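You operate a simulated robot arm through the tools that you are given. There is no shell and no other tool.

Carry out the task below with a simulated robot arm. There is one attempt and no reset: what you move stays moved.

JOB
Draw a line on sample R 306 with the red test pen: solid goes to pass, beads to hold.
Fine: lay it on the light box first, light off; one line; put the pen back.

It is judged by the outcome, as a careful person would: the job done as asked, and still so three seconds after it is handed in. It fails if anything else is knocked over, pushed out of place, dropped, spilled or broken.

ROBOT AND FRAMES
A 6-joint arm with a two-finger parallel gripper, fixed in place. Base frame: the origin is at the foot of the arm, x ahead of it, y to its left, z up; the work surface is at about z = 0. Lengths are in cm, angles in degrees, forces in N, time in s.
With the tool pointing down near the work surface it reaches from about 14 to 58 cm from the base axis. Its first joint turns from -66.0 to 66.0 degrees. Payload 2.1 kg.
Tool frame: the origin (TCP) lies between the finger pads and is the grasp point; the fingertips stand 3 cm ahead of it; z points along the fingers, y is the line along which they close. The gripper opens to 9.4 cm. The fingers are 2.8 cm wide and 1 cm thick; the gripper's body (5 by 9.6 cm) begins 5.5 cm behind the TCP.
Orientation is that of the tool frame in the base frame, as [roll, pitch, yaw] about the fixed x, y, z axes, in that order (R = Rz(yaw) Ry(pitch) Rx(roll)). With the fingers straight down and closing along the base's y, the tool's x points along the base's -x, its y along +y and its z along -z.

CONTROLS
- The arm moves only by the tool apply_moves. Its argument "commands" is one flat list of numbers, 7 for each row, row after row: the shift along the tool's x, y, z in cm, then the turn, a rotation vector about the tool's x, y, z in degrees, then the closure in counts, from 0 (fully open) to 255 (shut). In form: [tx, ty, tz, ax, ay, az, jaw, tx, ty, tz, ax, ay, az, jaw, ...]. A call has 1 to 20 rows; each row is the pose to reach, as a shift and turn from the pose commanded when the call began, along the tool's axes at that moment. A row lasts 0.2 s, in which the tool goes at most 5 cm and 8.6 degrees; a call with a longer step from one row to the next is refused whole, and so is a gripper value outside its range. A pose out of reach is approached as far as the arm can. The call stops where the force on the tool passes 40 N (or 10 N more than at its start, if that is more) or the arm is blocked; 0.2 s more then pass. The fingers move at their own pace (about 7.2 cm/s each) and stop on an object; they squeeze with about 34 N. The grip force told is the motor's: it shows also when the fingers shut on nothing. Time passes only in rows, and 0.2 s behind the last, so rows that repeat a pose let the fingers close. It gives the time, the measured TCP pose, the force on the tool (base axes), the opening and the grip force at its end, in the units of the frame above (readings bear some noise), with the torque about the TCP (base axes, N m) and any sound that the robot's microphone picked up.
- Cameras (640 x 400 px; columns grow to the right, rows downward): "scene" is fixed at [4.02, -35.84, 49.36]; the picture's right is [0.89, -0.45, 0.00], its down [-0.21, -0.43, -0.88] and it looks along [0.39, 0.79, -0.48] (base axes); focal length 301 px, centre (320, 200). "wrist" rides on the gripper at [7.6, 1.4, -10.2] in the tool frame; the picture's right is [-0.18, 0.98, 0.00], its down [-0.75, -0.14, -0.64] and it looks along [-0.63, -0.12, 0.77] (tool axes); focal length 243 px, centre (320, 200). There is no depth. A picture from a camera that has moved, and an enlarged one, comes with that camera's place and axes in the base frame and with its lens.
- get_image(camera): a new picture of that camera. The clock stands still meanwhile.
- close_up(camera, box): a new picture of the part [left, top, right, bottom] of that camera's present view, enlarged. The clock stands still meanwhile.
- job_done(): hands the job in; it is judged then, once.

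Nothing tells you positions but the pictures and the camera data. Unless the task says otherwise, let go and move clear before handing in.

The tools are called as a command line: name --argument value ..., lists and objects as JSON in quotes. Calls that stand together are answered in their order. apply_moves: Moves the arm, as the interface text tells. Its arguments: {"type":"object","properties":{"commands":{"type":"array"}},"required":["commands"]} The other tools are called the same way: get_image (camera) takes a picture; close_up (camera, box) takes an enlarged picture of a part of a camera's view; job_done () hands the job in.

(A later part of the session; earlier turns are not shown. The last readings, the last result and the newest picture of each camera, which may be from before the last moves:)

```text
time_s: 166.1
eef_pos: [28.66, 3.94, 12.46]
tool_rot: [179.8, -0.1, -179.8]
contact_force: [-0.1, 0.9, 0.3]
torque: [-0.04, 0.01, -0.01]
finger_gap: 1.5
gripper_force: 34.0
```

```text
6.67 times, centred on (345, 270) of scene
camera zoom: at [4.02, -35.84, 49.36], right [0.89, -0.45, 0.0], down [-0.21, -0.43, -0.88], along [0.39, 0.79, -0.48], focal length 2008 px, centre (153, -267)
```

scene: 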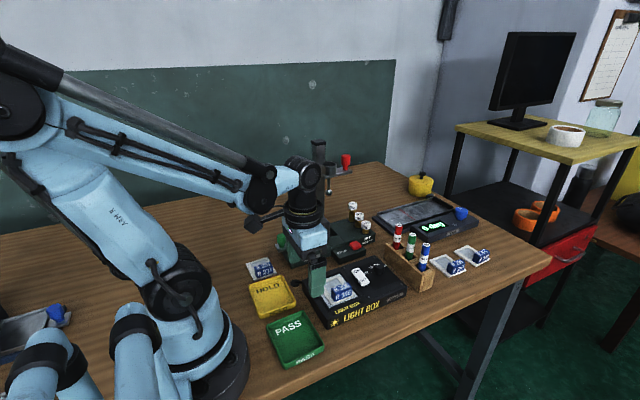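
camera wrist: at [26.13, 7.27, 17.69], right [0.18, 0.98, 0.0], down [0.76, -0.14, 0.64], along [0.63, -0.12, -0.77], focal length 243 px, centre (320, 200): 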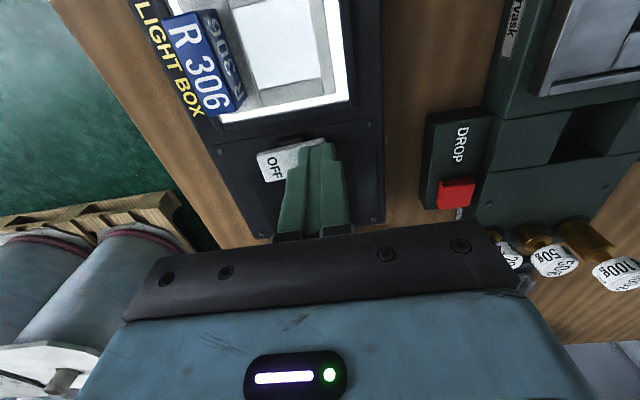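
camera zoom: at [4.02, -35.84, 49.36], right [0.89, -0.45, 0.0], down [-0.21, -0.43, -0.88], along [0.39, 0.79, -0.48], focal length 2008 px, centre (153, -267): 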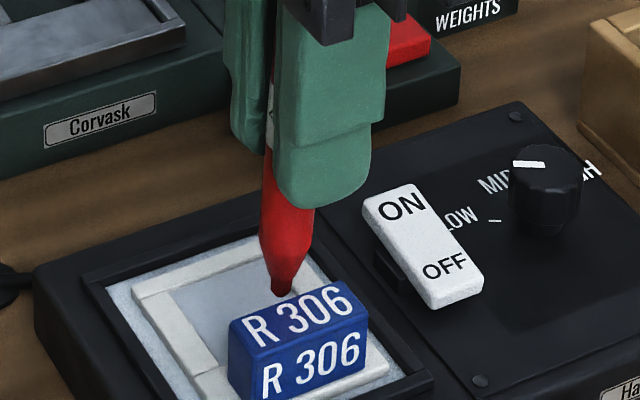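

The film is still blank. While I hold the pen, one more variable is cheap to try: drawing with the pen inclined as in normal handwriting, leaning about 25° in the drawing direction.

apply_moves --commands '[-0.4, 0.35, -0.3, 0, 8, 0, 255, -0.8, 0.7, -0.3, 0, 16, 0, 255, -1.23, 1.09, -0.3, 0, 24, 0, 255, -1.23, 1.09, -0.3, 0, 24, 0, 255, -1.23, 1.09, -0.3, 0, 24, 0, 255]'

close_up --camera "wrist" --box '[240, 40, 420, 220]'

close_up --camera "scene" --box '[310, 220, 380, 300]'

```text
time_s: 167.3
eef_pos: [29.87, 5.08, 12.94]
tool_rot: [179.8, -24.1, -179.9]
contact_force: [-1.1, 0.6, -1.2]
torque: [-0.01, -0.03, -0.03]
finger_gap: 1.49
gripper_force: 33.8
```

```text
2.22 times, centred on (330, 130) of wrist
camera zoom: at [27.13, 6.47, 25.39], right [0.17, 0.98, -0.07], down [0.95, -0.14, 0.28], along [0.26, -0.12, -0.96], focal length 539 px, centre (298, 356)
```

zoom: 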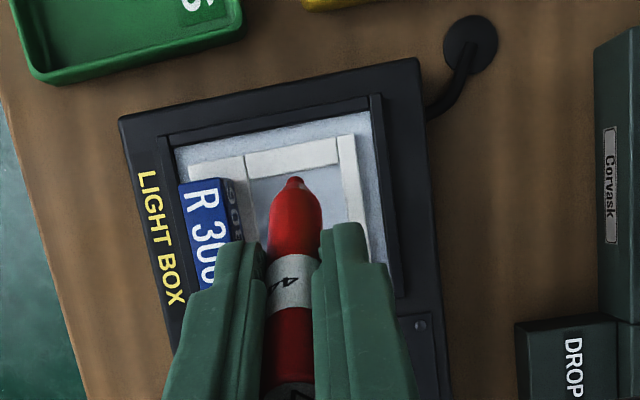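

```text
5.00 times, centred on (345, 260) of scene
camera zoom: at [4.02, -35.84, 49.36], right [0.89, -0.45, 0.0], down [-0.21, -0.43, -0.88], along [0.39, 0.79, -0.48], focal length 1506 px, centre (195, -100)
```

zoom: 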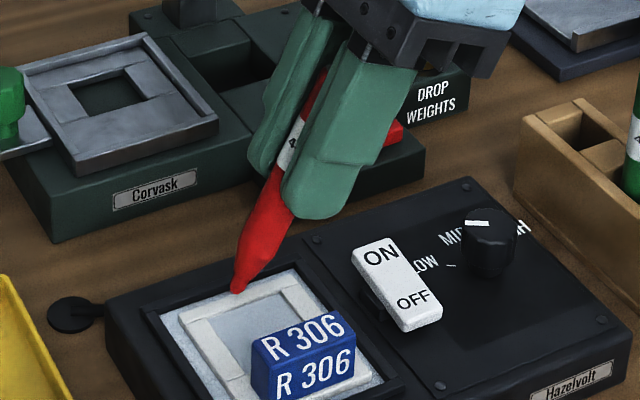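

apply_moves --commands '[-0.2, 0, 0.46, 0, 0, 0, 255, -0.41, 0, 0.91, 0, 0, 0, 255, -0.53, 0, 1.19, 0, 0, 0, 255]'

close_up --camera "scene" --box '[320, 255, 360, 295]'

```text
time_s: 168.1
eef_pos: [29.99, 5.0, 11.66]
tool_rot: [179.9, -24.1, -179.9]
contact_force: [-0.6, 0.6, -1.1]
torque: [-0.01, -0.03, 0.0]
finger_gap: 1.51
gripper_force: 34.1
```

```text
10.00 times, centred on (340, 275) of scene
camera zoom: at [4.02, -35.84, 49.36], right [0.89, -0.45, 0.0], down [-0.21, -0.43, -0.88], along [0.39, 0.79, -0.48], focal length 3012 px, centre (120, -550)
```

zoom: 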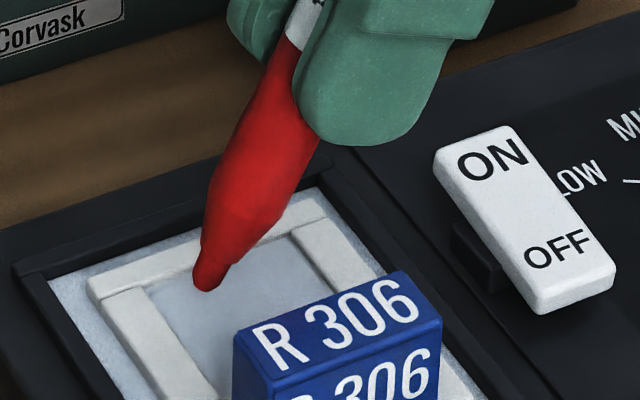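

apply_moves --commands '[-0.2, 0, 0.46, 0, 0, 0, 255, -0.41, 0, 0.91, 0, 0, 0, 255]'

close_up --camera "scene" --box '[320, 260, 360, 300]'

close_up --camera "wrist" --box '[280, 80, 380, 160]'

```text
time_s: 168.7
eef_pos: [29.99, 5.0, 10.46]
tool_rot: [179.8, -24.2, -179.8]
contact_force: [0.0, 0.0, -0.5]
torque: [0.01, 0.0, 0.0]
finger_gap: 1.49
gripper_force: 33.4
```

```text
10.00 times, centred on (340, 280) of scene
camera zoom: at [4.02, -35.84, 49.36], right [0.89, -0.45, 0.0], down [-0.21, -0.43, -0.88], along [0.39, 0.79, -0.48], focal length 3012 px, centre (120, -600)
```

zoom: 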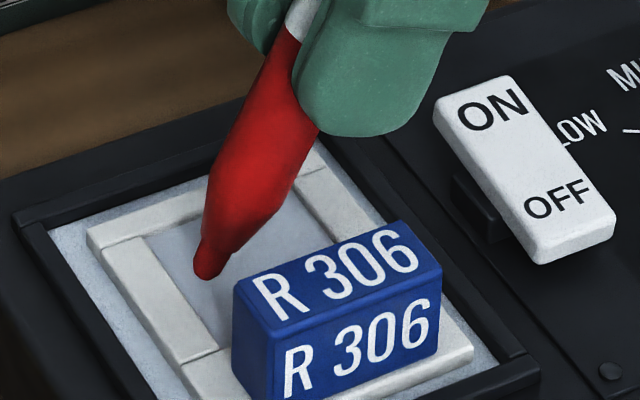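

```text
5.00 times, centred on (330, 120) of wrist
camera zoom: at [27.2, 6.42, 22.88], right [0.17, 0.98, -0.07], down [0.95, -0.14, 0.28], along [0.26, -0.12, -0.96], focal length 1213 px, centre (270, 600)
```

zoom: 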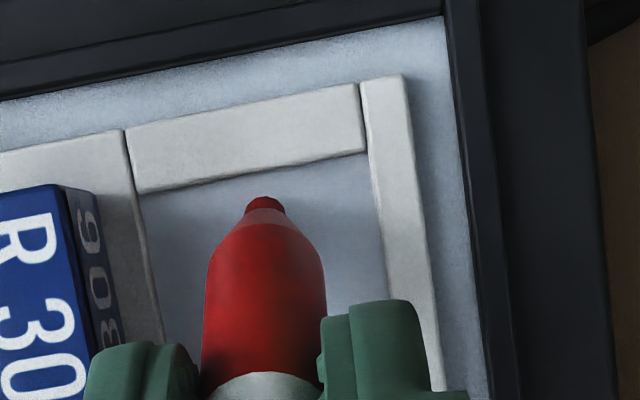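

apply_moves --commands '[-0.06, 0, 0.14, 0, 0, 0, 255, -0.1, 0, 0.23, 0, 0, 0, 255]'

apply_moves --commands '[-0.024, 0, 0.055, 0, 0, 0, 255]'

```text
time_s: 169.3
eef_pos: [30.08, 5.0, 10.2]
tool_rot: [179.9, -24.3, -179.9]
contact_force: [3.3, -1.5, 19.3]
torque: [-0.11, 0.4, 0.02]
finger_gap: 1.5
gripper_force: 33.7
```

```text
time_s: 169.7
eef_pos: [29.94, 5.02, 10.11]
tool_rot: [179.8, -24.2, -179.8]
contact_force: [1.1, -0.6, 20.3]
torque: [0.07, 0.68, -0.03]
finger_gap: 1.47
gripper_force: 33.7
```

apply_moves --commands '[-0.27, 0, -0.15, 0, 0, 0, 255, -0.64, 0, -0.31, 0, 0, 0, 255, -1.0, 0, -0.47, 0, 0, 0, 255, -1.37, 0, -0.63, 0, 0, 0, 255, -1.73, 0, -0.79, 0, 0, 0, 255, -2.1, 0, -0.95, 0, 0, 0, 255, -2.38, 0, -1.07, 0, 0, 0, 255]'

close_up --camera "scene" --box '[320, 260, 360, 300]'

close_up --camera "wrist" --box '[260, 60, 380, 160]'

```text
time_s: 171.3
eef_pos: [32.58, 5.08, 10.3]
tool_rot: [179.7, -24.2, -179.9]
contact_force: [-3.4, 0.1, 11.1]
torque: [0.03, 0.56, -0.04]
finger_gap: 1.47
gripper_force: 34.1
```

```text
10.00 times, centred on (340, 280) of scene
camera zoom: at [4.01, -35.84, 49.36], right [0.89, -0.45, 0.0], down [-0.21, -0.43, -0.88], along [0.39, 0.79, -0.48], focal length 3012 px, centre (120, -600)
```

zoom: 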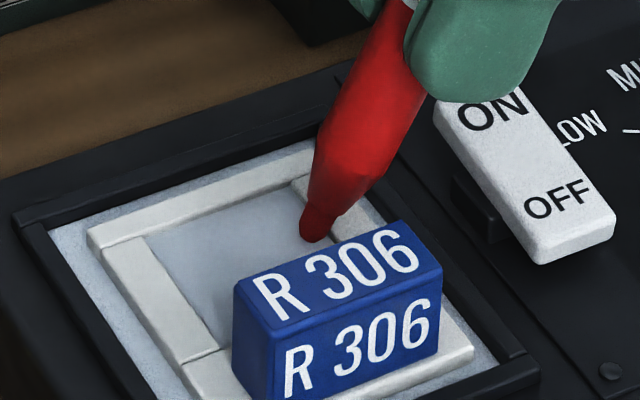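

```text
4.00 times, centred on (320, 110) of wrist
camera zoom: at [29.87, 6.5, 22.64], right [0.17, 0.98, -0.07], down [0.95, -0.14, 0.28], along [0.26, -0.11, -0.96], focal length 970 px, centre (320, 560)
```

zoom: 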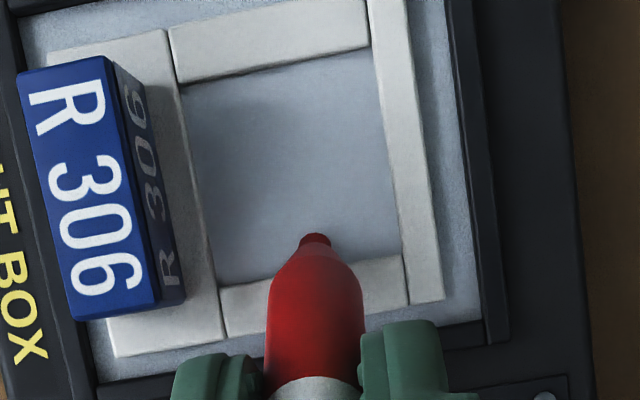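

close_up --camera "wrist" --box '[295, 110, 345, 165]'

close_up --camera "scene" --box '[330, 255, 358, 283]'

```text
7.27 times, centred on (320, 138) of wrist
camera zoom: at [29.87, 6.5, 22.64], right [0.17, 0.98, -0.07], down [0.95, -0.14, 0.28], along [0.26, -0.11, -0.96], focal length 1764 px, centre (320, 654)
```

zoom: 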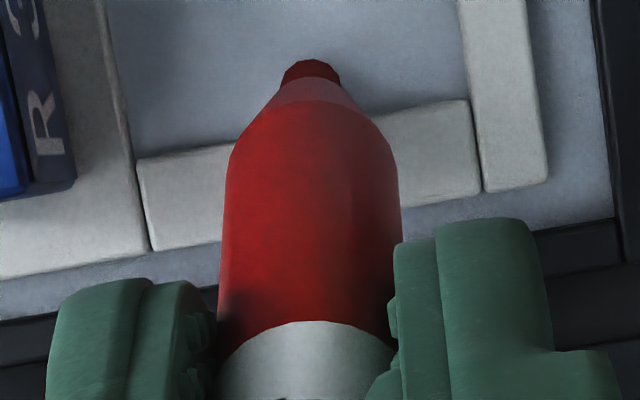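

```text
14.29 times, centred on (344, 269) of scene
camera zoom: at [4.01, -35.84, 49.36], right [0.89, -0.45, 0.0], down [-0.21, -0.43, -0.88], along [0.39, 0.79, -0.48], focal length 4303 px, centre (-23, -786)
```

zoom: 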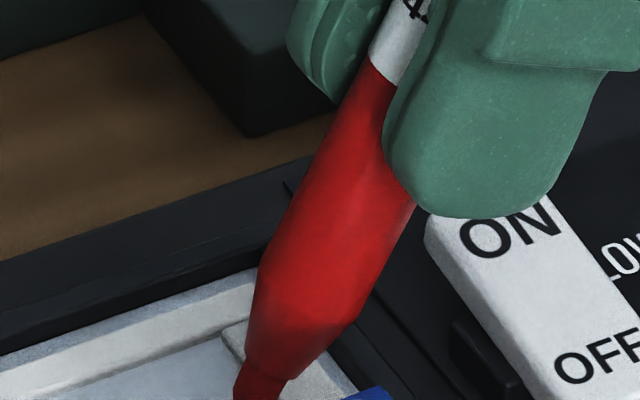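

No ink with the pen inclined either. I'll lift off, straighten up, and return the pen; then I'll inspect the sample itself in hand.

apply_moves --commands '[0.2, 0, -0.46, 0, 0, 0, 255, 0.6, 0, -1.37, 0, 0, 0, 255, 1.2, 0, -2.7, 0, 0, 0, 255, 1.8, 0, -4.1, 0, 0, 0, 255, 2.2, 0, -5.0, 0, -8, 0, 255, 2.4, 0, -5.5, 0, -16, 0, 255, 2.4, 0, -5.5, 0, -24.1, 0, 255, 2.4, 0, -5.5, 0, -24.1, 0, 255]'

close_up --camera "scene" --box '[310, 200, 400, 300]'

close_up --camera "wrist" --box '[240, 60, 420, 240]'

```text
time_s: 173.1
eef_pos: [32.69, 4.97, 16.29]
tool_rot: [179.9, 0.1, -180.0]
contact_force: [0.6, 0.0, -0.2]
torque: [-0.02, -0.01, 0.0]
finger_gap: 1.5
gripper_force: 33.7
```

```text
4.00 times, centred on (355, 250) of scene
camera zoom: at [4.02, -35.84, 49.36], right [0.89, -0.45, 0.0], down [-0.21, -0.43, -0.88], along [0.39, 0.79, -0.48], focal length 1205 px, centre (180, 0)
```

zoom: 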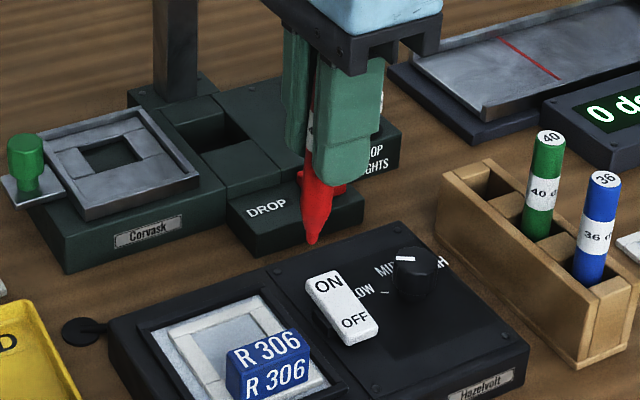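

```text
2.22 times, centred on (330, 150) of wrist
camera zoom: at [24.99, 6.42, 26.48], right [0.18, 0.98, 0.0], down [0.75, -0.14, 0.64], along [0.63, -0.12, -0.77], focal length 539 px, centre (298, 311)
```

zoom: 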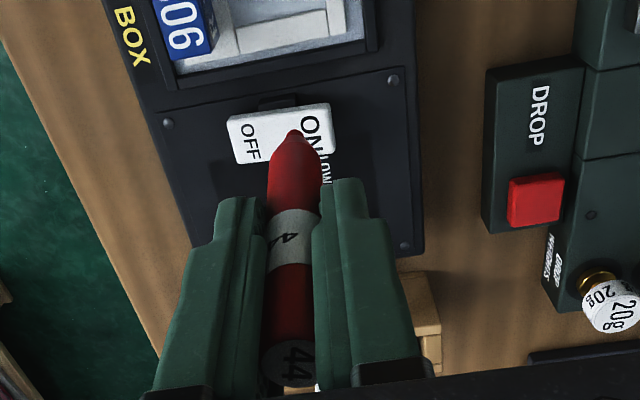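

The pen has been pushed about 3° out of plumb in the grip, with the tip toward −x. I'll counter-tilt the tool by 3° so the pen is vertical, carry it to the rack, and check alignment before inserting.

apply_moves --commands '[-0.5, 0.1, -0.6, 0, -1, 0, 255, -1.5, 0.3, -1.2, 0, -3, 0, 255, -3.2, 0.7, -1.3, 0, -3, 0, 255, -5.2, 1.2, -1.3, 0, -3, 0, 255, -7.2, 1.7, -1.3, 0, -3, 0, 255, -9.2, 2.2, -1.3, 0, -3, 0, 255, -11.2, 2.7, -1.3, 0, -3, 0, 255, -12.8, 3.1, -1.3, 0, -3, 0, 255, -13.9, 3.3, -1.2, 0, -3, 0, 255, -14.2, 3.38, -1.0, 0, -3, 0, 255, -14.2, 3.38, -0.2, 0, -3, 0, 255, -14.2, 3.38, 0.4, 0, -3, 0, 255, -14.2, 3.38, 0.6, 0, -3, 0, 255, -14.2, 3.38, 0.6, 0, -3, 0, 255]'

close_up --camera "wrist" --box '[200, 60, 420, 240]'

close_up --camera "scene" --box '[365, 190, 445, 290]'

```text
time_s: 176.1
eef_pos: [46.91, 8.39, 15.57]
tool_rot: [179.7, 2.9, -179.8]
contact_force: [-1.1, 1.0, -0.6]
torque: [-0.01, 0.01, 0.01]
finger_gap: 1.49
gripper_force: 33.9
```

```text
2.22 times, centred on (310, 150) of wrist
camera zoom: at [38.72, 9.85, 25.31], right [0.18, 0.98, 0.01], down [0.72, -0.14, 0.68], along [0.67, -0.12, -0.73], focal length 539 px, centre (342, 311)
```

zoom: 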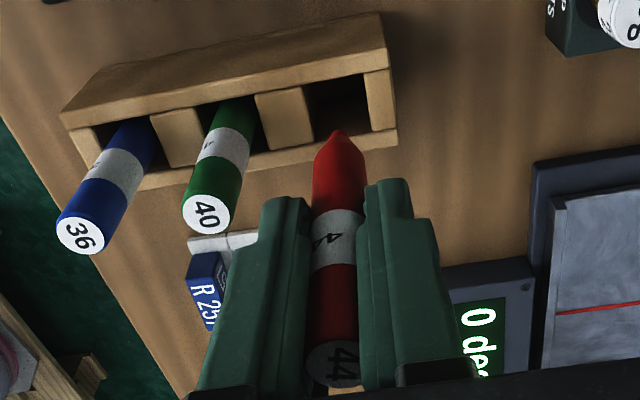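

```text
4.00 times, centred on (405, 240) of scene
camera zoom: at [4.02, -35.84, 49.36], right [0.89, -0.45, 0.0], down [-0.21, -0.43, -0.88], along [0.39, 0.79, -0.48], focal length 1205 px, centre (-20, 40)
```

zoom: 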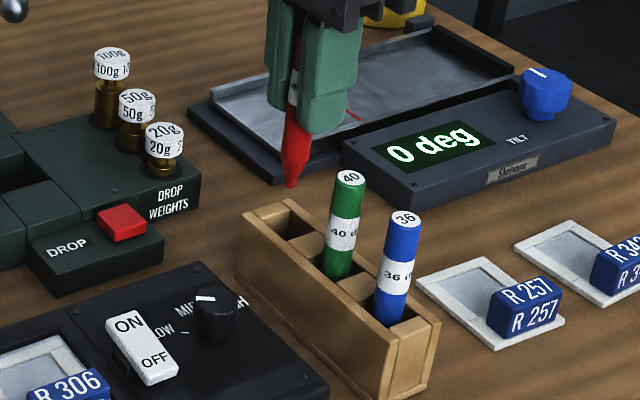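

close_up --camera "scene" --box '[385, 195, 425, 245]'

```text
8.00 times, centred on (405, 220) of scene
camera zoom: at [4.02, -35.84, 49.36], right [0.89, -0.45, 0.0], down [-0.21, -0.43, -0.88], along [0.39, 0.79, -0.48], focal length 2410 px, centre (-360, 40)
```

zoom: 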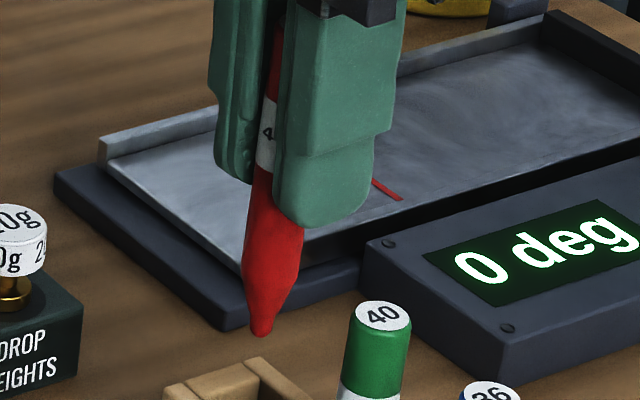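

apply_moves --commands '[0.04, 0, 0.7, 0, 0, 0, 255, 0.07, 0, 1.4, 0, 0, 0, 255, 0.11, 0, 2.1, 0, 0, 0, 255, 0.15, 0, 2.8, 0, 0, 0, 255, 0.18, 0, 3.4, 0, 0, 0, 255]'

close_up --camera "wrist" --box '[200, 60, 420, 240]'

close_up --camera "scene" --box '[375, 205, 435, 265]'

```text
time_s: 177.3
eef_pos: [46.88, 8.46, 12.25]
tool_rot: [179.8, 2.9, -179.9]
contact_force: [0.7, -0.2, 0.0]
torque: [-0.03, 0.03, -0.04]
finger_gap: 1.5
gripper_force: 34.2
```

```text
2.22 times, centred on (310, 150) of wrist
camera zoom: at [38.75, 9.85, 22.0], right [0.18, 0.98, 0.01], down [0.72, -0.14, 0.68], along [0.67, -0.12, -0.73], focal length 539 px, centre (342, 311)
```

zoom: 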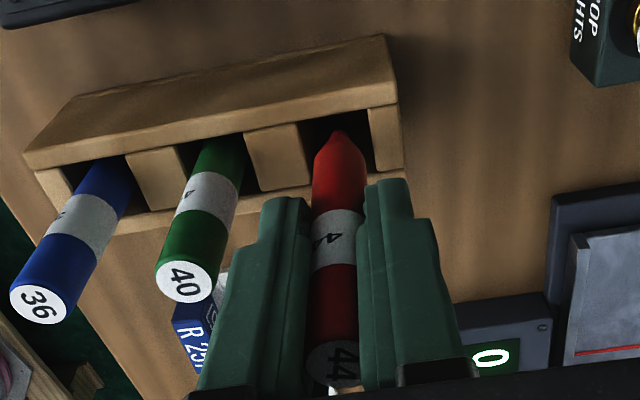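

```text
6.67 times, centred on (405, 235) of scene
camera zoom: at [4.02, -35.84, 49.36], right [0.89, -0.45, 0.0], down [-0.21, -0.43, -0.88], along [0.39, 0.79, -0.48], focal length 2008 px, centre (-247, -33)
```

zoom: 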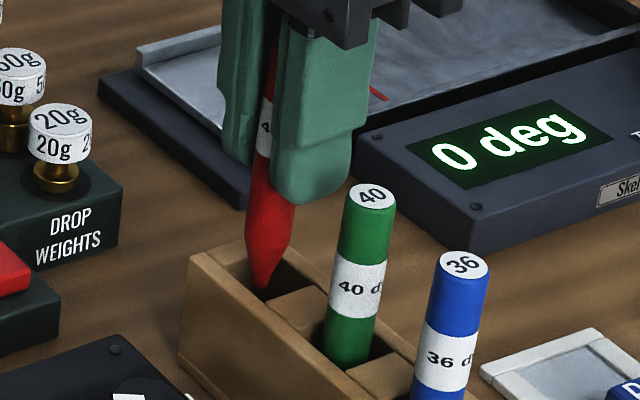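

apply_moves --commands '[0.02, 0, 0.4, 0, 0, 0, 255, 0.04, 0, 0.8, 0, 0, 0, 255, 0.06, 0, 1.2, 0, 0, 0, 255]'

apply_moves --commands '[0.02, 0, 0.4, 0, 0, 0, 255, 0.04, 0, 0.8, 0, 0, 0, 255]'

close_up --camera "scene" --box '[375, 205, 435, 265]'

```text
time_s: 178.1
eef_pos: [46.9, 8.52, 10.94]
tool_rot: [179.8, 3.0, -180.0]
contact_force: [-0.1, 0.6, 0.0]
torque: [0.03, 0.03, 0.01]
finger_gap: 1.49
gripper_force: 34.0
```

```text
time_s: 178.7
eef_pos: [46.9, 8.5, 10.13]
tool_rot: [179.9, 3.1, -179.9]
contact_force: [-0.2, 0.7, -0.9]
torque: [-0.05, -0.03, 0.02]
finger_gap: 1.48
gripper_force: 33.9
```

```text
6.67 times, centred on (405, 235) of scene
camera zoom: at [4.02, -35.84, 49.36], right [0.89, -0.45, 0.0], down [-0.21, -0.43, -0.88], along [0.39, 0.79, -0.48], focal length 2008 px, centre (-247, -33)
```

zoom: 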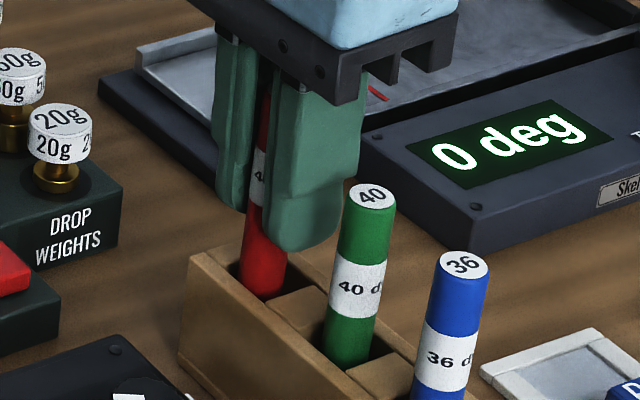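

apply_moves --commands '[0.02, 0, 0.4, 0, 0, 0, 255, 0.04, 0, 0.8, 0, 0, 0, 255, 0.06, 0, 1.15, 0, 0, 0, 255]'

apply_moves --commands '[0.01, 0, 0.15, 0, 0, 0, 255]'

apply_moves --commands '[0.01, 0, 0.15, 0, 0, 0, 255]'

```text
time_s: 179.5
eef_pos: [46.73, 8.47, 8.98]
tool_rot: [179.7, 3.0, -180.0]
contact_force: [-0.3, 0.3, -0.1]
torque: [-0.01, 0.02, 0.01]
finger_gap: 1.48
gripper_force: 33.8
```

```text
time_s: 179.9
eef_pos: [46.89, 8.32, 8.74]
tool_rot: [179.8, 3.0, -179.9]
contact_force: [-0.7, 0.7, -0.6]
torque: [0.02, -0.03, -0.01]
finger_gap: 1.51
gripper_force: 34.2
```

```text
time_s: 180.3
eef_pos: [46.76, 8.54, 8.73]
tool_rot: [179.8, 2.9, 180.0]
contact_force: [-0.4, -1.2, -0.3]
torque: [0.03, 0.02, -0.03]
finger_gap: 1.48
gripper_force: 34.4
```

apply_moves --commands '[0, 0, 0, 0, 0, 0, 217, 0, 0, 0, 0, 0, 0, 216.6, 0, 0, 0, 0, 0, 0, 216.4, 0, 0, 0, 0, 0, 0, 216.2, 0, 0, 0, 0, 0, 0, 216, 0, 0, 0, 0, 0, 0, 215, 0, 0, 0, 0, 0, 0, 212, 0, 0, 0, 0, 0, 0, 200, 0, 0, 0, 0, 0, 0, 174, 0, 0, 0, 0, 0, 0, 174, 0, 0, -1.0, 0, 0, 0, 174, 0, 0, -2.5, 0, 0, 0, 174, 0, 0, -4.5, 0, 0, 0, 174, 0, 0, -6.5, 0, 0, 0, 174, 0, 0, -8.5, 0, 3, 0, 174, 0, 0, -9.3, 0, 3, 0, 174, 0, 0, -9.3, 0, 3, 0, 174]'

close_up --camera "scene" --box '[365, 190, 445, 290]'

close_up --camera "wrist" --box '[190, 50, 370, 190]'

```text
time_s: 183.9
eef_pos: [46.42, 8.43, 18.09]
tool_rot: [179.8, 0.1, -179.9]
contact_force: [-0.8, 0.3, 0.4]
torque: [0.04, -0.02, 0.04]
finger_gap: 2.98
gripper_force: 0.0
```

```text
4.00 times, centred on (405, 240) of scene
camera zoom: at [4.02, -35.84, 49.36], right [0.89, -0.45, 0.0], down [-0.21, -0.43, -0.88], along [0.39, 0.79, -0.48], focal length 1205 px, centre (-20, 40)
```

zoom: 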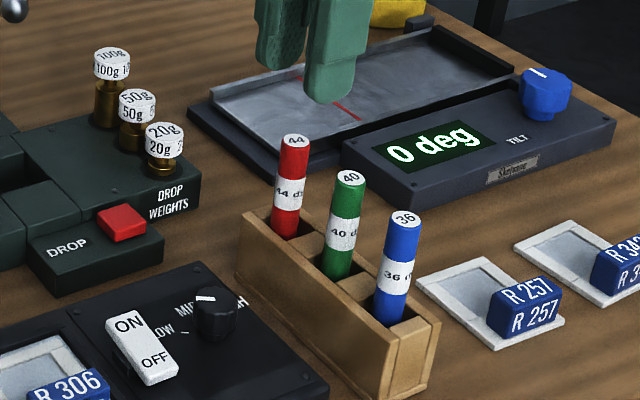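

```text
2.86 times, centred on (280, 120) of wrist
camera zoom: at [38.7, 9.79, 28.32], right [0.18, 0.98, 0.0], down [0.75, -0.14, 0.64], along [0.63, -0.12, -0.77], focal length 693 px, centre (434, 429)
```

zoom: 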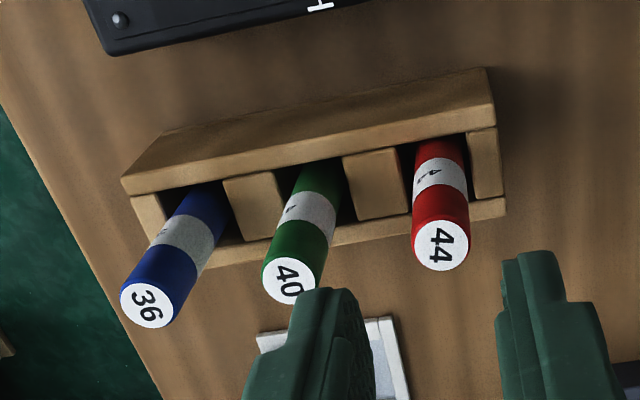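

The pen is seated upright. Now I'll go to the sample on the light box, verify the handle position, and pick it up for inspection.

apply_moves --commands '[2.0, -0.7, 0, 0, 0, 0, 146, 4.5, -1.6, 0, 0, 0, 0, 146, 7.0, -2.5, 0, 0, 0, 0, 146, 9.5, -3.4, 0, 0, 0, 0, 146, 12.0, -4.3, 0.3, 0, 0, 0, 146, 14.5, -5.2, 1.0, 0, 0, 0, 146, 17.0, -6.1, 2.5, 0, 0, 0, 146, 18.6, -6.6, 4.0, 0, 0, 0, 146, 19.04, -6.68, 5.1, 0, 0, 0, 146, 19.04, -6.68, 5.1, 0, 0, 0, 146]'

close_up --camera "wrist" --box '[230, 30, 430, 190]'

close_up --camera "scene" --box '[300, 220, 400, 320]'

```text
time_s: 186.1
eef_pos: [27.26, 1.74, 12.84]
tool_rot: [179.8, -0.1, -179.9]
contact_force: [1.0, -0.6, 0.8]
torque: [0.0, -0.01, -0.03]
finger_gap: 4.03
gripper_force: 0.1
```

```text
2.50 times, centred on (330, 110) of wrist
camera zoom: at [19.7, 3.07, 23.05], right [0.18, 0.98, 0.0], down [0.75, -0.14, 0.64], along [0.63, -0.12, -0.77], focal length 606 px, centre (295, 425)
```

zoom: 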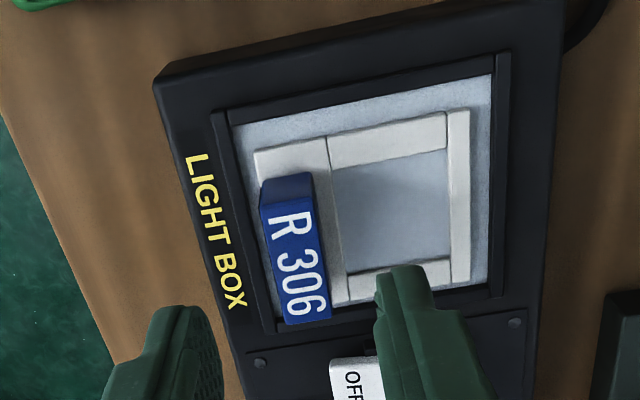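

```text
4.00 times, centred on (350, 270) of scene
camera zoom: at [4.02, -35.84, 49.36], right [0.89, -0.45, 0.0], down [-0.21, -0.43, -0.88], along [0.39, 0.79, -0.48], focal length 1205 px, centre (200, -80)
```

zoom: 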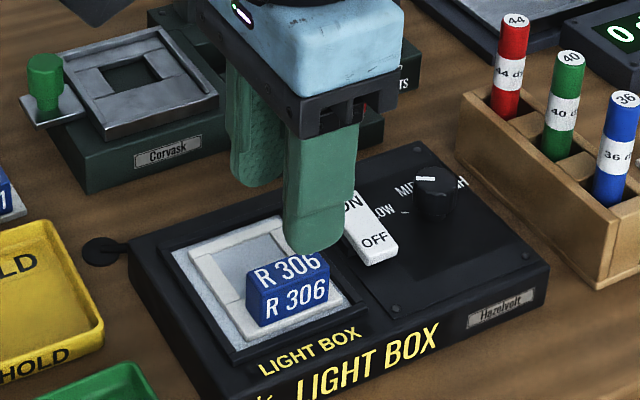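

apply_moves --commands '[-0.1, 0.03, 1.2, 0, 0, 0, 146, -0.12, 0.03, 2.4, 0, 0, 0, 146, -0.12, 0.03, 3.6, 0, 0, 0, 146, -0.12, 0.03, 4.6, 0, 0, 0, 146, -0.12, 0.03, 5.4, 0, 0, 0, 146, -0.12, 0.03, 5.7, 0, 0, 0, 146, -0.12, 0.03, 5.7, 0, 0, 0, 146]'

close_up --camera "wrist" --box '[220, 40, 440, 220]'

```text
time_s: 187.7
eef_pos: [27.39, 1.73, 7.21]
tool_rot: [179.8, 0.0, -179.9]
contact_force: [0.1, -0.6, -0.2]
torque: [0.0, -0.02, -0.01]
finger_gap: 4.01
gripper_force: 0.0
```

```text
2.22 times, centred on (330, 130) of wrist
camera zoom: at [19.72, 3.14, 17.44], right [0.18, 0.98, 0.0], down [0.75, -0.14, 0.64], along [0.63, -0.12, -0.77], focal length 539 px, centre (298, 356)
```

zoom: 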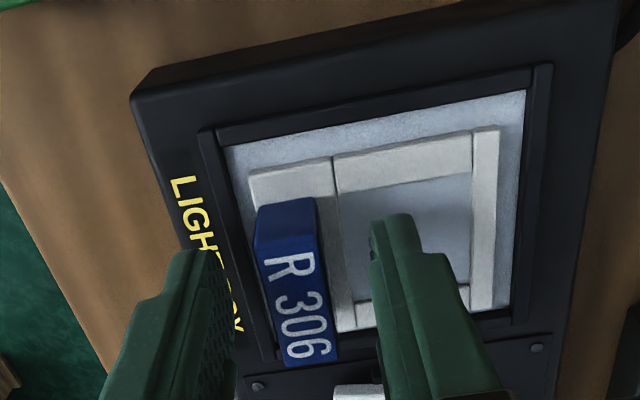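

apply_moves --commands '[0, 0, 0, 0, 0, 0, 180, 0, 0, 0, 0, 0, 0, 210, 0, 0, 0, 0, 0, 0, 255, 0, 0, 0, 0, 0, 0, 255, 0, 0, -0.5, 0, 0, 0, 255, 0, 0, -1.5, 0, 0, 0, 255, 0, 0, -3.0, 0, 0, 0, 255, 0, 0, -5.0, 0, 0, 0, 255, 0, 0, -7.0, 0, 0, 0, 255, 0, 0, -9.0, 0, 0, 0, 255, 0, 0, -10.0, 0, 0, 0, 255, 0, 0, -10.0, 0, 0, 0, 255]'

close_up --camera "scene" --box '[290, 190, 390, 290]'

close_up --camera "wrist" --box '[220, 40, 440, 220]'

```text
time_s: 190.3
eef_pos: [27.46, 1.92, 17.29]
tool_rot: [179.8, 0.0, -179.9]
contact_force: [-0.6, -0.7, -0.9]
torque: [0.0, -0.02, 0.02]
finger_gap: 1.45
gripper_force: 33.9
```

```text
4.00 times, centred on (340, 240) of scene
camera zoom: at [4.02, -35.84, 49.36], right [0.89, -0.45, 0.0], down [-0.21, -0.43, -0.88], along [0.39, 0.79, -0.48], focal length 1205 px, centre (240, 40)
```

zoom: 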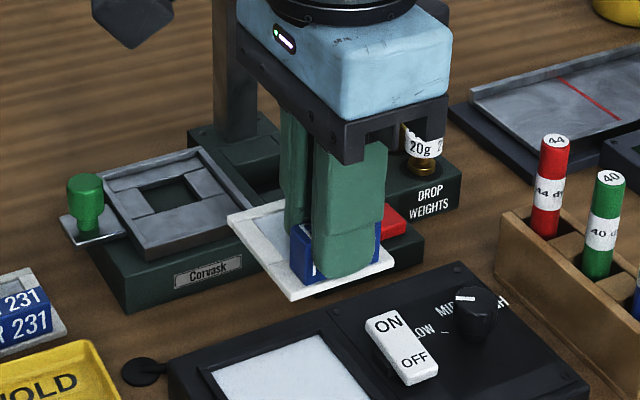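

```text
2.22 times, centred on (330, 130) of wrist
camera zoom: at [19.82, 3.28, 27.45], right [0.18, 0.98, 0.0], down [0.75, -0.14, 0.64], along [0.63, -0.12, -0.77], focal length 539 px, centre (298, 356)
```

zoom: 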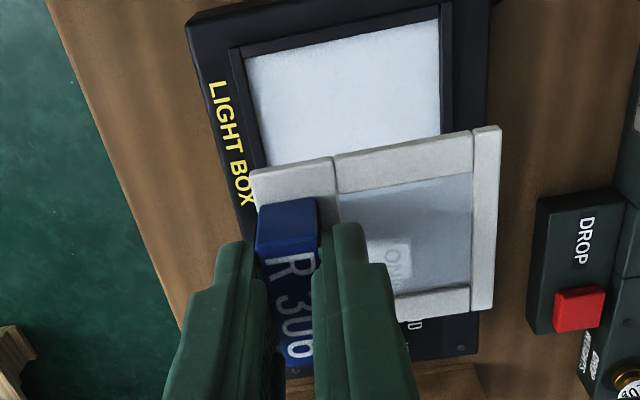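

close_up --camera "wrist" --box '[330, 110, 440, 190]'

close_up --camera "scene" --box '[340, 235, 400, 275]'

close_up --camera "scene" --box '[335, 235, 375, 265]'

```text
5.00 times, centred on (385, 150) of wrist
camera zoom: at [19.82, 3.28, 27.45], right [0.18, 0.98, 0.0], down [0.75, -0.14, 0.64], along [0.63, -0.12, -0.77], focal length 1213 px, centre (-5, 450)
```

zoom: 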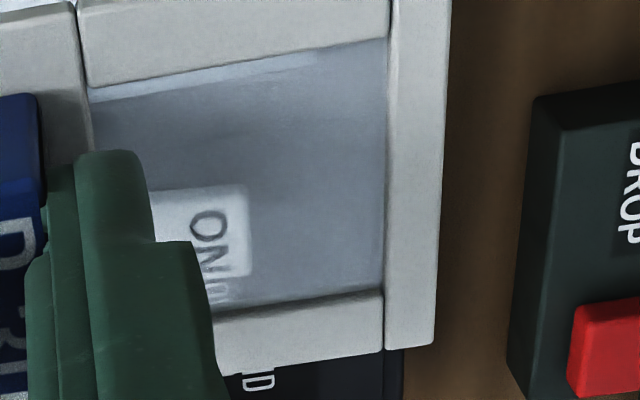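

```text
10.00 times, centred on (370, 255) of scene
camera zoom: at [4.02, -35.84, 49.36], right [0.89, -0.45, 0.0], down [-0.21, -0.43, -0.88], along [0.39, 0.79, -0.48], focal length 3012 px, centre (-180, -350)
```

zoom: 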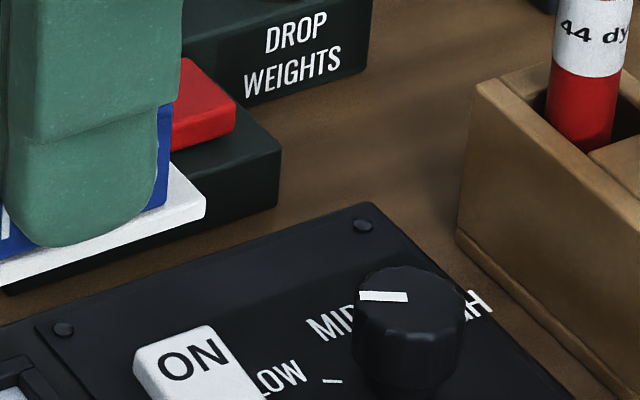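

```text
13.33 times, centred on (355, 250) of scene
camera zoom: at [4.02, -35.84, 49.36], right [0.89, -0.45, 0.0], down [-0.21, -0.43, -0.88], along [0.39, 0.79, -0.48], focal length 4016 px, centre (-147, -467)
```

zoom: 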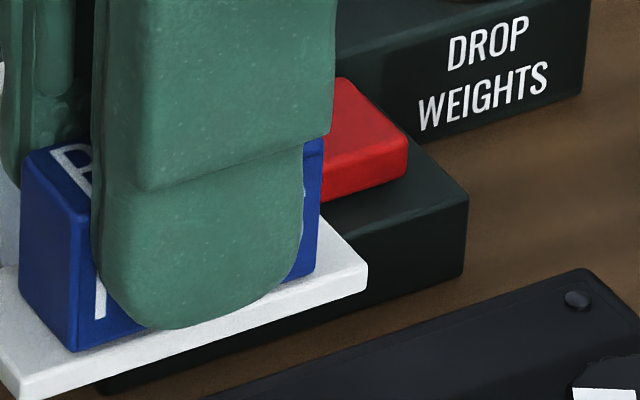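

Against the dark background the film is clearly ink-free. One thing I haven't tried is a firm stroke along the sample's long axis (y), away from the handle. I'll lay the sample back down centred on the panel first.

apply_moves --commands '[0, 0, 1.5, 0, 0, 0, 255, 0, 0, 3.0, 0, 0, 0, 255, 0, 0, 5.0, 0, 0, 0, 255, 0, 0, 7.0, 0, 0, 0, 255, 0, 0, 8.5, 0, 0, 0, 255, 0, 0, 9.4, 0, 0, 0, 255, 0, 0, 9.8, 0, 0, 0, 255, 0, 0, 9.8, 0, 0, 0, 255]'

close_up --camera "wrist" --box '[220, 40, 440, 220]'

```text
time_s: 192.1
eef_pos: [27.43, 1.63, 7.22]
tool_rot: [179.7, 0.0, -179.9]
contact_force: [-0.4, -0.2, -0.9]
torque: [0.01, 0.0, 0.01]
finger_gap: 1.47
gripper_force: 33.9
```

```text
2.22 times, centred on (330, 130) of wrist
camera zoom: at [19.74, 3.15, 17.49], right [0.18, 0.98, 0.0], down [0.75, -0.14, 0.64], along [0.63, -0.12, -0.77], focal length 539 px, centre (298, 356)
```

zoom: 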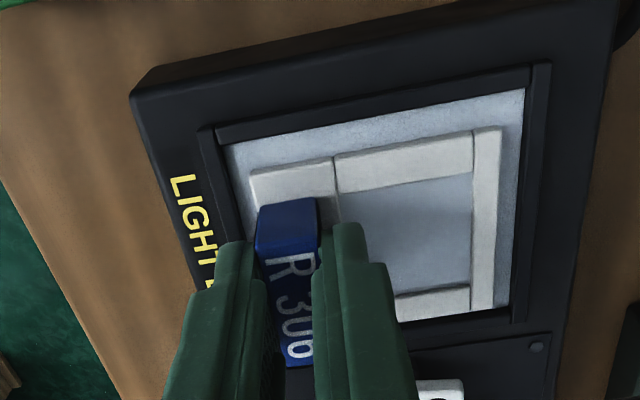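

apply_moves --commands '[0, 0, 0.1, 0, 0, 0, 255, 0, 0, 0.18, 0, 0, 0, 255]'

```text
time_s: 192.7
eef_pos: [27.46, 1.8, 7.24]
tool_rot: [179.7, 0.0, -179.9]
contact_force: [-3.6, -0.8, 14.8]
torque: [0.06, -0.1, 0.0]
finger_gap: 1.46
gripper_force: 33.8
```

apply_moves --commands '[0, 0, -0.06, 0, 0, 0, 255, 0, 0, -0.06, 0, 0, 0, 225, 0, 0, -0.06, 0, 0, 0, 200, 0, 0, -0.06, 0, 0, 0, 170, 0, 0, -0.06, 0, 0, 0, 146, 0, 0, -0.06, 0, 0, 0, 146, 0, 0, -1.0, 0, 0, 0, 146, 0, 0, -2.5, 0, 0, 0, 146, 0, 0, -4.5, 0, 0, 0, 146, 0, 0, -6.5, 0, 0, 0, 146, 0, 0, -8.5, 0, 0, 0, 146, 0, 0, -10.5, 0, 0, 0, 146]'

close_up --camera "wrist" --box '[250, 20, 410, 160]'

close_up --camera "scene" --box '[300, 240, 400, 320]'

```text
time_s: 195.3
eef_pos: [27.27, 1.76, 17.44]
tool_rot: [179.9, 0.0, -179.9]
contact_force: [0.5, -0.2, -0.2]
torque: [-0.01, -0.01, 0.05]
finger_gap: 4.02
gripper_force: 0.1
```

```text
2.86 times, centred on (330, 90) of wrist
camera zoom: at [19.73, 3.15, 27.69], right [0.18, 0.98, 0.0], down [0.75, -0.14, 0.64], along [0.63, -0.12, -0.77], focal length 693 px, centre (291, 514)
```

zoom: 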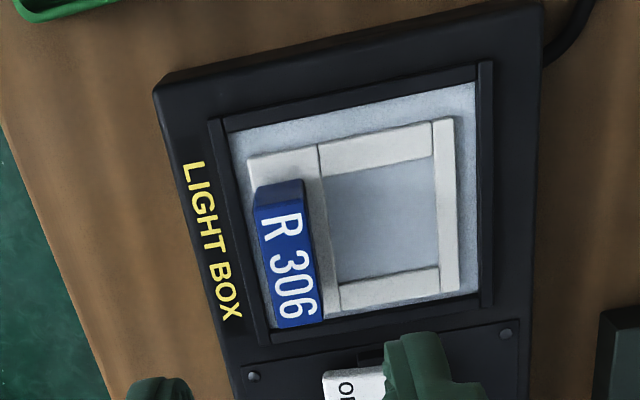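

```text
5.00 times, centred on (350, 280) of scene
camera zoom: at [4.02, -35.84, 49.36], right [0.89, -0.45, 0.0], down [-0.21, -0.43, -0.88], along [0.39, 0.79, -0.48], focal length 1506 px, centre (170, -200)
```

zoom: 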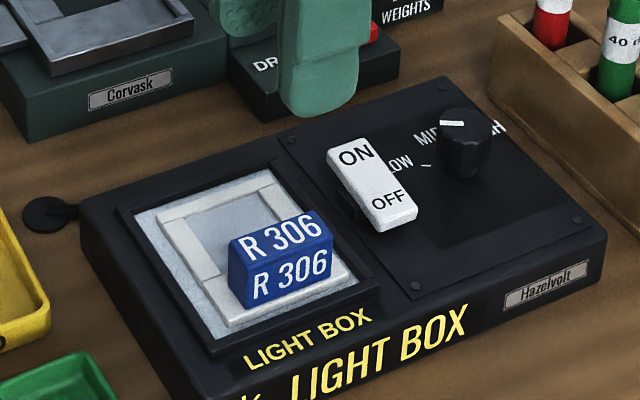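

apply_moves --commands '[-1.5, 0.5, -0.3, 0, 0, 0, 160, -3.5, 1.2, -0.5, 0, 0, 0, 174, -6.0, 2.1, -0.5, 0, 0, 0, 174, -8.5, 3.0, -0.5, 0, 0, 0, 174, -11.0, 3.9, -0.5, 0, 0, 0, 174, -13.5, 4.7, -0.5, 0, 0, 0, 174, -16.0, 5.6, -0.5, 0, 0, 0, 174, -18.2, 6.4, -0.3, 0, 0, 0, 174, -19.2, 6.65, 0.5, 0, 0, 0, 174, -19.28, 6.67, 2.0, 0, 0, 0, 174, -19.28, 6.67, 3.8, 0, 0, 0, 174, -19.28, 6.67, 4.4, 0, 0, 0, 174, -19.28, 6.67, 4.4, 0, 0, 0, 174]'

close_up --camera "wrist" --box '[200, 70, 420, 230]'

```text
time_s: 198.1
eef_pos: [46.8, 8.52, 13.13]
tool_rot: [179.7, 0.0, -179.9]
contact_force: [0.0, 0.1, -0.6]
torque: [0.01, -0.01, 0.0]
finger_gap: 2.98
gripper_force: 0.0
```

```text
2.50 times, centred on (310, 150) of wrist
camera zoom: at [39.15, 9.95, 23.43], right [0.18, 0.98, 0.0], down [0.75, -0.14, 0.64], along [0.63, -0.12, -0.77], focal length 606 px, centre (345, 325)
```

zoom: 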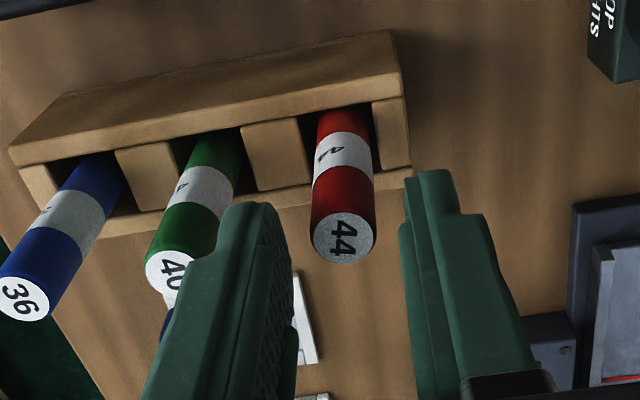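

apply_moves --commands '[0.08, -0.03, 0.6, 0, 0, 0, 174, 0.1, -0.03, 1.6, 0, 0, 0, 174, 0.1, -0.03, 2.6, 0, 0, 0, 174, 0.1, -0.03, 3.6, 0, 0, 0, 174, 0.1, -0.03, 4.2, 0, 0, 0, 174, 0.1, -0.03, 4.45, 0, 0, 0, 174, 0.1, -0.03, 4.45, 0, 0, 0, 200, 0.1, -0.03, 4.45, 0, 0, 0, 255, 0.1, -0.03, 4.45, 0, 0, 0, 255, 0.1, -0.03, 4.15, 0, 0, 0, 255, 0.1, -0.03, 3.55, 0, 0, 0, 255, 0.1, -0.03, 2.65, 0, 0, 0, 255, 0.1, -0.03, 1.55, 0, 0, 0, 255, 0.1, -0.03, 0.35, 0, 0, 0, 255, 0.1, -0.03, -0.9, 0, 0, 0, 255, 0.1, -0.03, -2.1, 0, 0, 0, 255, 0.1, -0.03, -3.2, 0, 0, 0, 255, 0.1, -0.03, -4.0, 0, 0, 0, 255, 0.1, -0.03, -4.3, 0, 0, 0, 255]'

close_up --camera "scene" --box '[365, 180, 445, 280]'

```text
time_s: 202.1
eef_pos: [46.54, 8.4, 17.52]
tool_rot: [179.7, 0.0, -180.0]
contact_force: [0.0, 0.0, 0.5]
torque: [0.04, 0.02, 0.03]
finger_gap: 1.51
gripper_force: 34.2
```

```text
4.00 times, centred on (405, 230) of scene
camera zoom: at [4.02, -35.84, 49.36], right [0.89, -0.45, 0.0], down [-0.21, -0.43, -0.88], along [0.39, 0.79, -0.48], focal length 1205 px, centre (-20, 80)
```

zoom: 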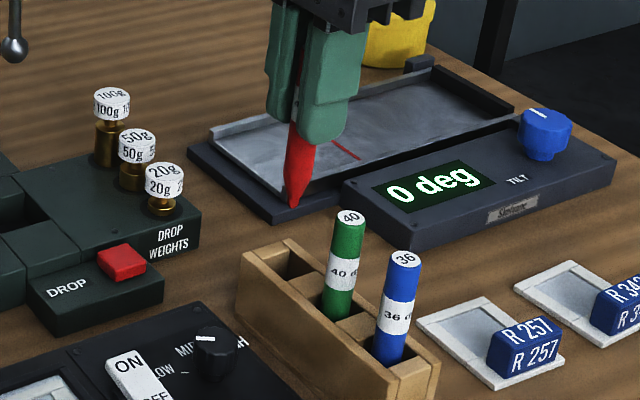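

apply_moves --commands '[0.4, 0, 0, 0, 0, 0, 255, 1.2, -0.1, 0, 0, 0, 0, 255, 2.4, -0.2, 0, 0, 0, 0, 255, 4.0, -0.4, 0, 0, 0, 0, 255, 6.0, -0.6, 0, 0, 0, 0, 255, 8.0, -0.8, 0, 0, 0, 0, 255, 10.0, -1.0, 0, 0, 0, 0, 255, 12.0, -1.2, 0, 0, 0, 0, 255, 14.0, -1.4, 0.2, 0, 0, 0, 255, 15.8, -1.7, 0.6, 0, 0, 0, 255, 17.3, -1.9, 1.2, 0, 0, 0, 255, 18.4, -2.05, 2.0, 0, 0, 0, 255, 19.0, -2.12, 3.0, 0, 0, 0, 255, 19.15, -2.12, 4.0, 0, 0, 0, 255, 19.15, -2.12, 4.8, 0, 0, 0, 255, 19.15, -2.12, 5.4, 0, 0, 0, 255, 19.15, -2.12, 5.6, 0, 0, 0, 255, 19.15, -2.12, 5.6, 0, 0, 0, 255]'

close_up --camera "wrist" --box '[250, 60, 400, 190]'

close_up --camera "scene" --box '[315, 255, 365, 300]'

```text
time_s: 205.9
eef_pos: [27.51, 6.4, 12.0]
tool_rot: [179.8, 0.0, -179.9]
contact_force: [1.8, 0.5, -0.3]
torque: [0.01, 0.01, -0.02]
finger_gap: 1.47
gripper_force: 33.7
```

```text
3.08 times, centred on (325, 125) of wrist
camera zoom: at [19.84, 7.71, 22.17], right [0.18, 0.98, 0.0], down [0.75, -0.14, 0.64], along [0.63, -0.12, -0.77], focal length 746 px, centre (305, 431)
```

zoom: 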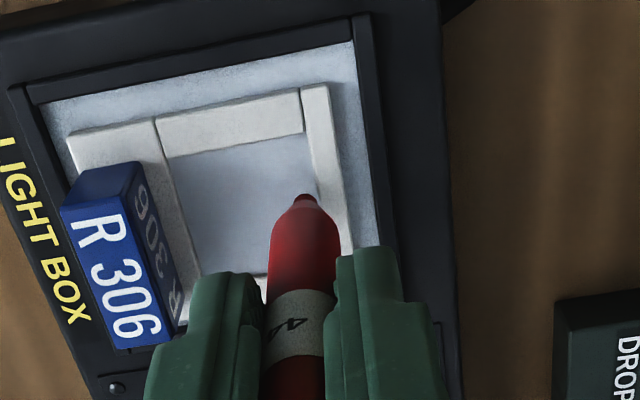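

```text
8.89 times, centred on (340, 278) of scene
camera zoom: at [4.02, -35.84, 49.36], right [0.89, -0.45, 0.0], down [-0.21, -0.43, -0.88], along [0.39, 0.79, -0.48], focal length 2677 px, centre (142, -489)
```

zoom: 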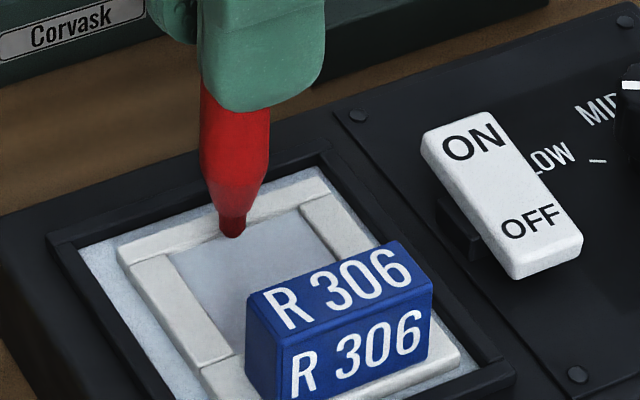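

apply_moves --commands '[0, -0.1, 0.2, 0, 0, 0, 255, 0, -0.1, 0.36, 0, 0, 0, 255]'

apply_moves --commands '[0, 0, 0.06, 0, 0, 0, 255]'

```text
time_s: 206.5
eef_pos: [27.56, 6.21, 11.57]
tool_rot: [179.8, 0.0, -179.8]
contact_force: [0.1, 0.2, -0.6]
torque: [-0.02, 0.01, -0.01]
finger_gap: 1.48
gripper_force: 33.9
```

```text
time_s: 206.9
eef_pos: [27.5, 6.17, 11.63]
tool_rot: [179.8, 0.0, -179.9]
contact_force: [0.4, 0.1, -0.9]
torque: [0.01, -0.02, 0.02]
finger_gap: 1.51
gripper_force: 34.2
```

apply_moves --commands '[0, 0, 0.06, 0, 0, 0, 255]'

```text
time_s: 207.3
eef_pos: [27.48, 6.27, 11.49]
tool_rot: [179.9, 0.0, -179.9]
contact_force: [0.4, -1.2, 17.4]
torque: [-0.11, 0.0, -0.01]
finger_gap: 1.49
gripper_force: 33.8
```

apply_moves --commands '[0, -0.3, 0, 0, 0, 0, 255, 0, -0.7, 0.01, 0, 0, 0, 255, 0, -1.1, 0.02, 0, 0, 0, 255, 0, -1.5, 0.03, 0, 0, 0, 255, 0, -1.9, 0.03, 0, 0, 0, 255, 0, -2.3, 0.04, 0, 0, 0, 255, 0, -2.65, 0.04, 0, 0, 0, 255]'

close_up --camera "wrist" --box '[250, 50, 400, 180]'

close_up --camera "scene" --box '[315, 255, 365, 300]'

```text
time_s: 208.9
eef_pos: [27.41, 3.76, 11.52]
tool_rot: [179.8, 0.0, -179.9]
contact_force: [-0.8, 5.6, 18.3]
torque: [0.53, -0.01, 0.05]
finger_gap: 1.49
gripper_force: 34.0
```

```text
3.08 times, centred on (325, 115) of wrist
camera zoom: at [19.92, 5.04, 21.73], right [0.18, 0.98, 0.0], down [0.75, -0.14, 0.64], along [0.63, -0.11, -0.77], focal length 746 px, centre (305, 462)
```

zoom: 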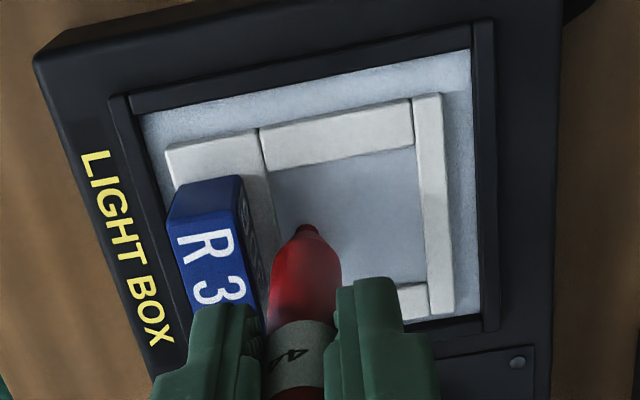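

```text
8.89 times, centred on (340, 278) of scene
camera zoom: at [4.01, -35.84, 49.36], right [0.89, -0.45, 0.0], down [-0.21, -0.43, -0.88], along [0.39, 0.79, -0.48], focal length 2677 px, centre (142, -489)
```

zoom: 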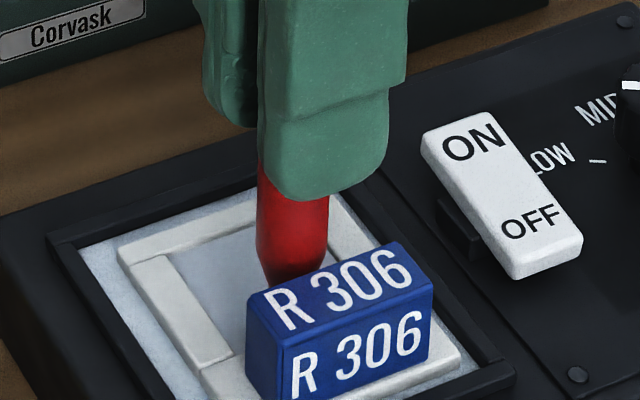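

apply_moves --commands '[0, 0, 0.05, 0, 0, 0, 255]'

close_up --camera "wrist" --box '[290, 80, 350, 130]'

```text
time_s: 209.3
eef_pos: [27.49, 3.58, 11.49]
tool_rot: [179.7, 0.0, -179.9]
contact_force: [0.2, 5.9, 27.3]
torque: [0.41, -0.06, 0.02]
finger_gap: 1.5
gripper_force: 33.7
```

```text
8.00 times, centred on (320, 105) of wrist
camera zoom: at [19.92, 5.03, 21.66], right [0.18, 0.98, 0.0], down [0.75, -0.14, 0.64], along [0.63, -0.12, -0.77], focal length 1941 px, centre (320, 960)
```

zoom: 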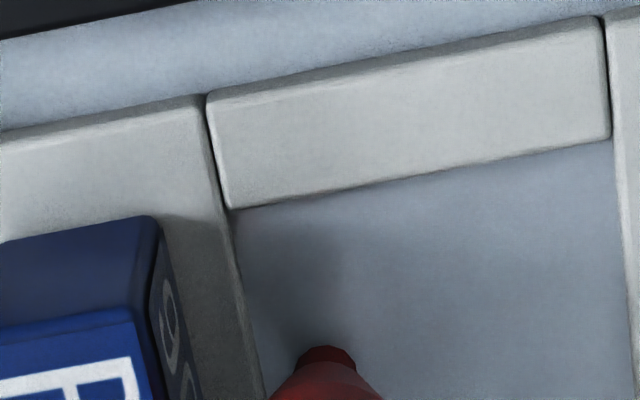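

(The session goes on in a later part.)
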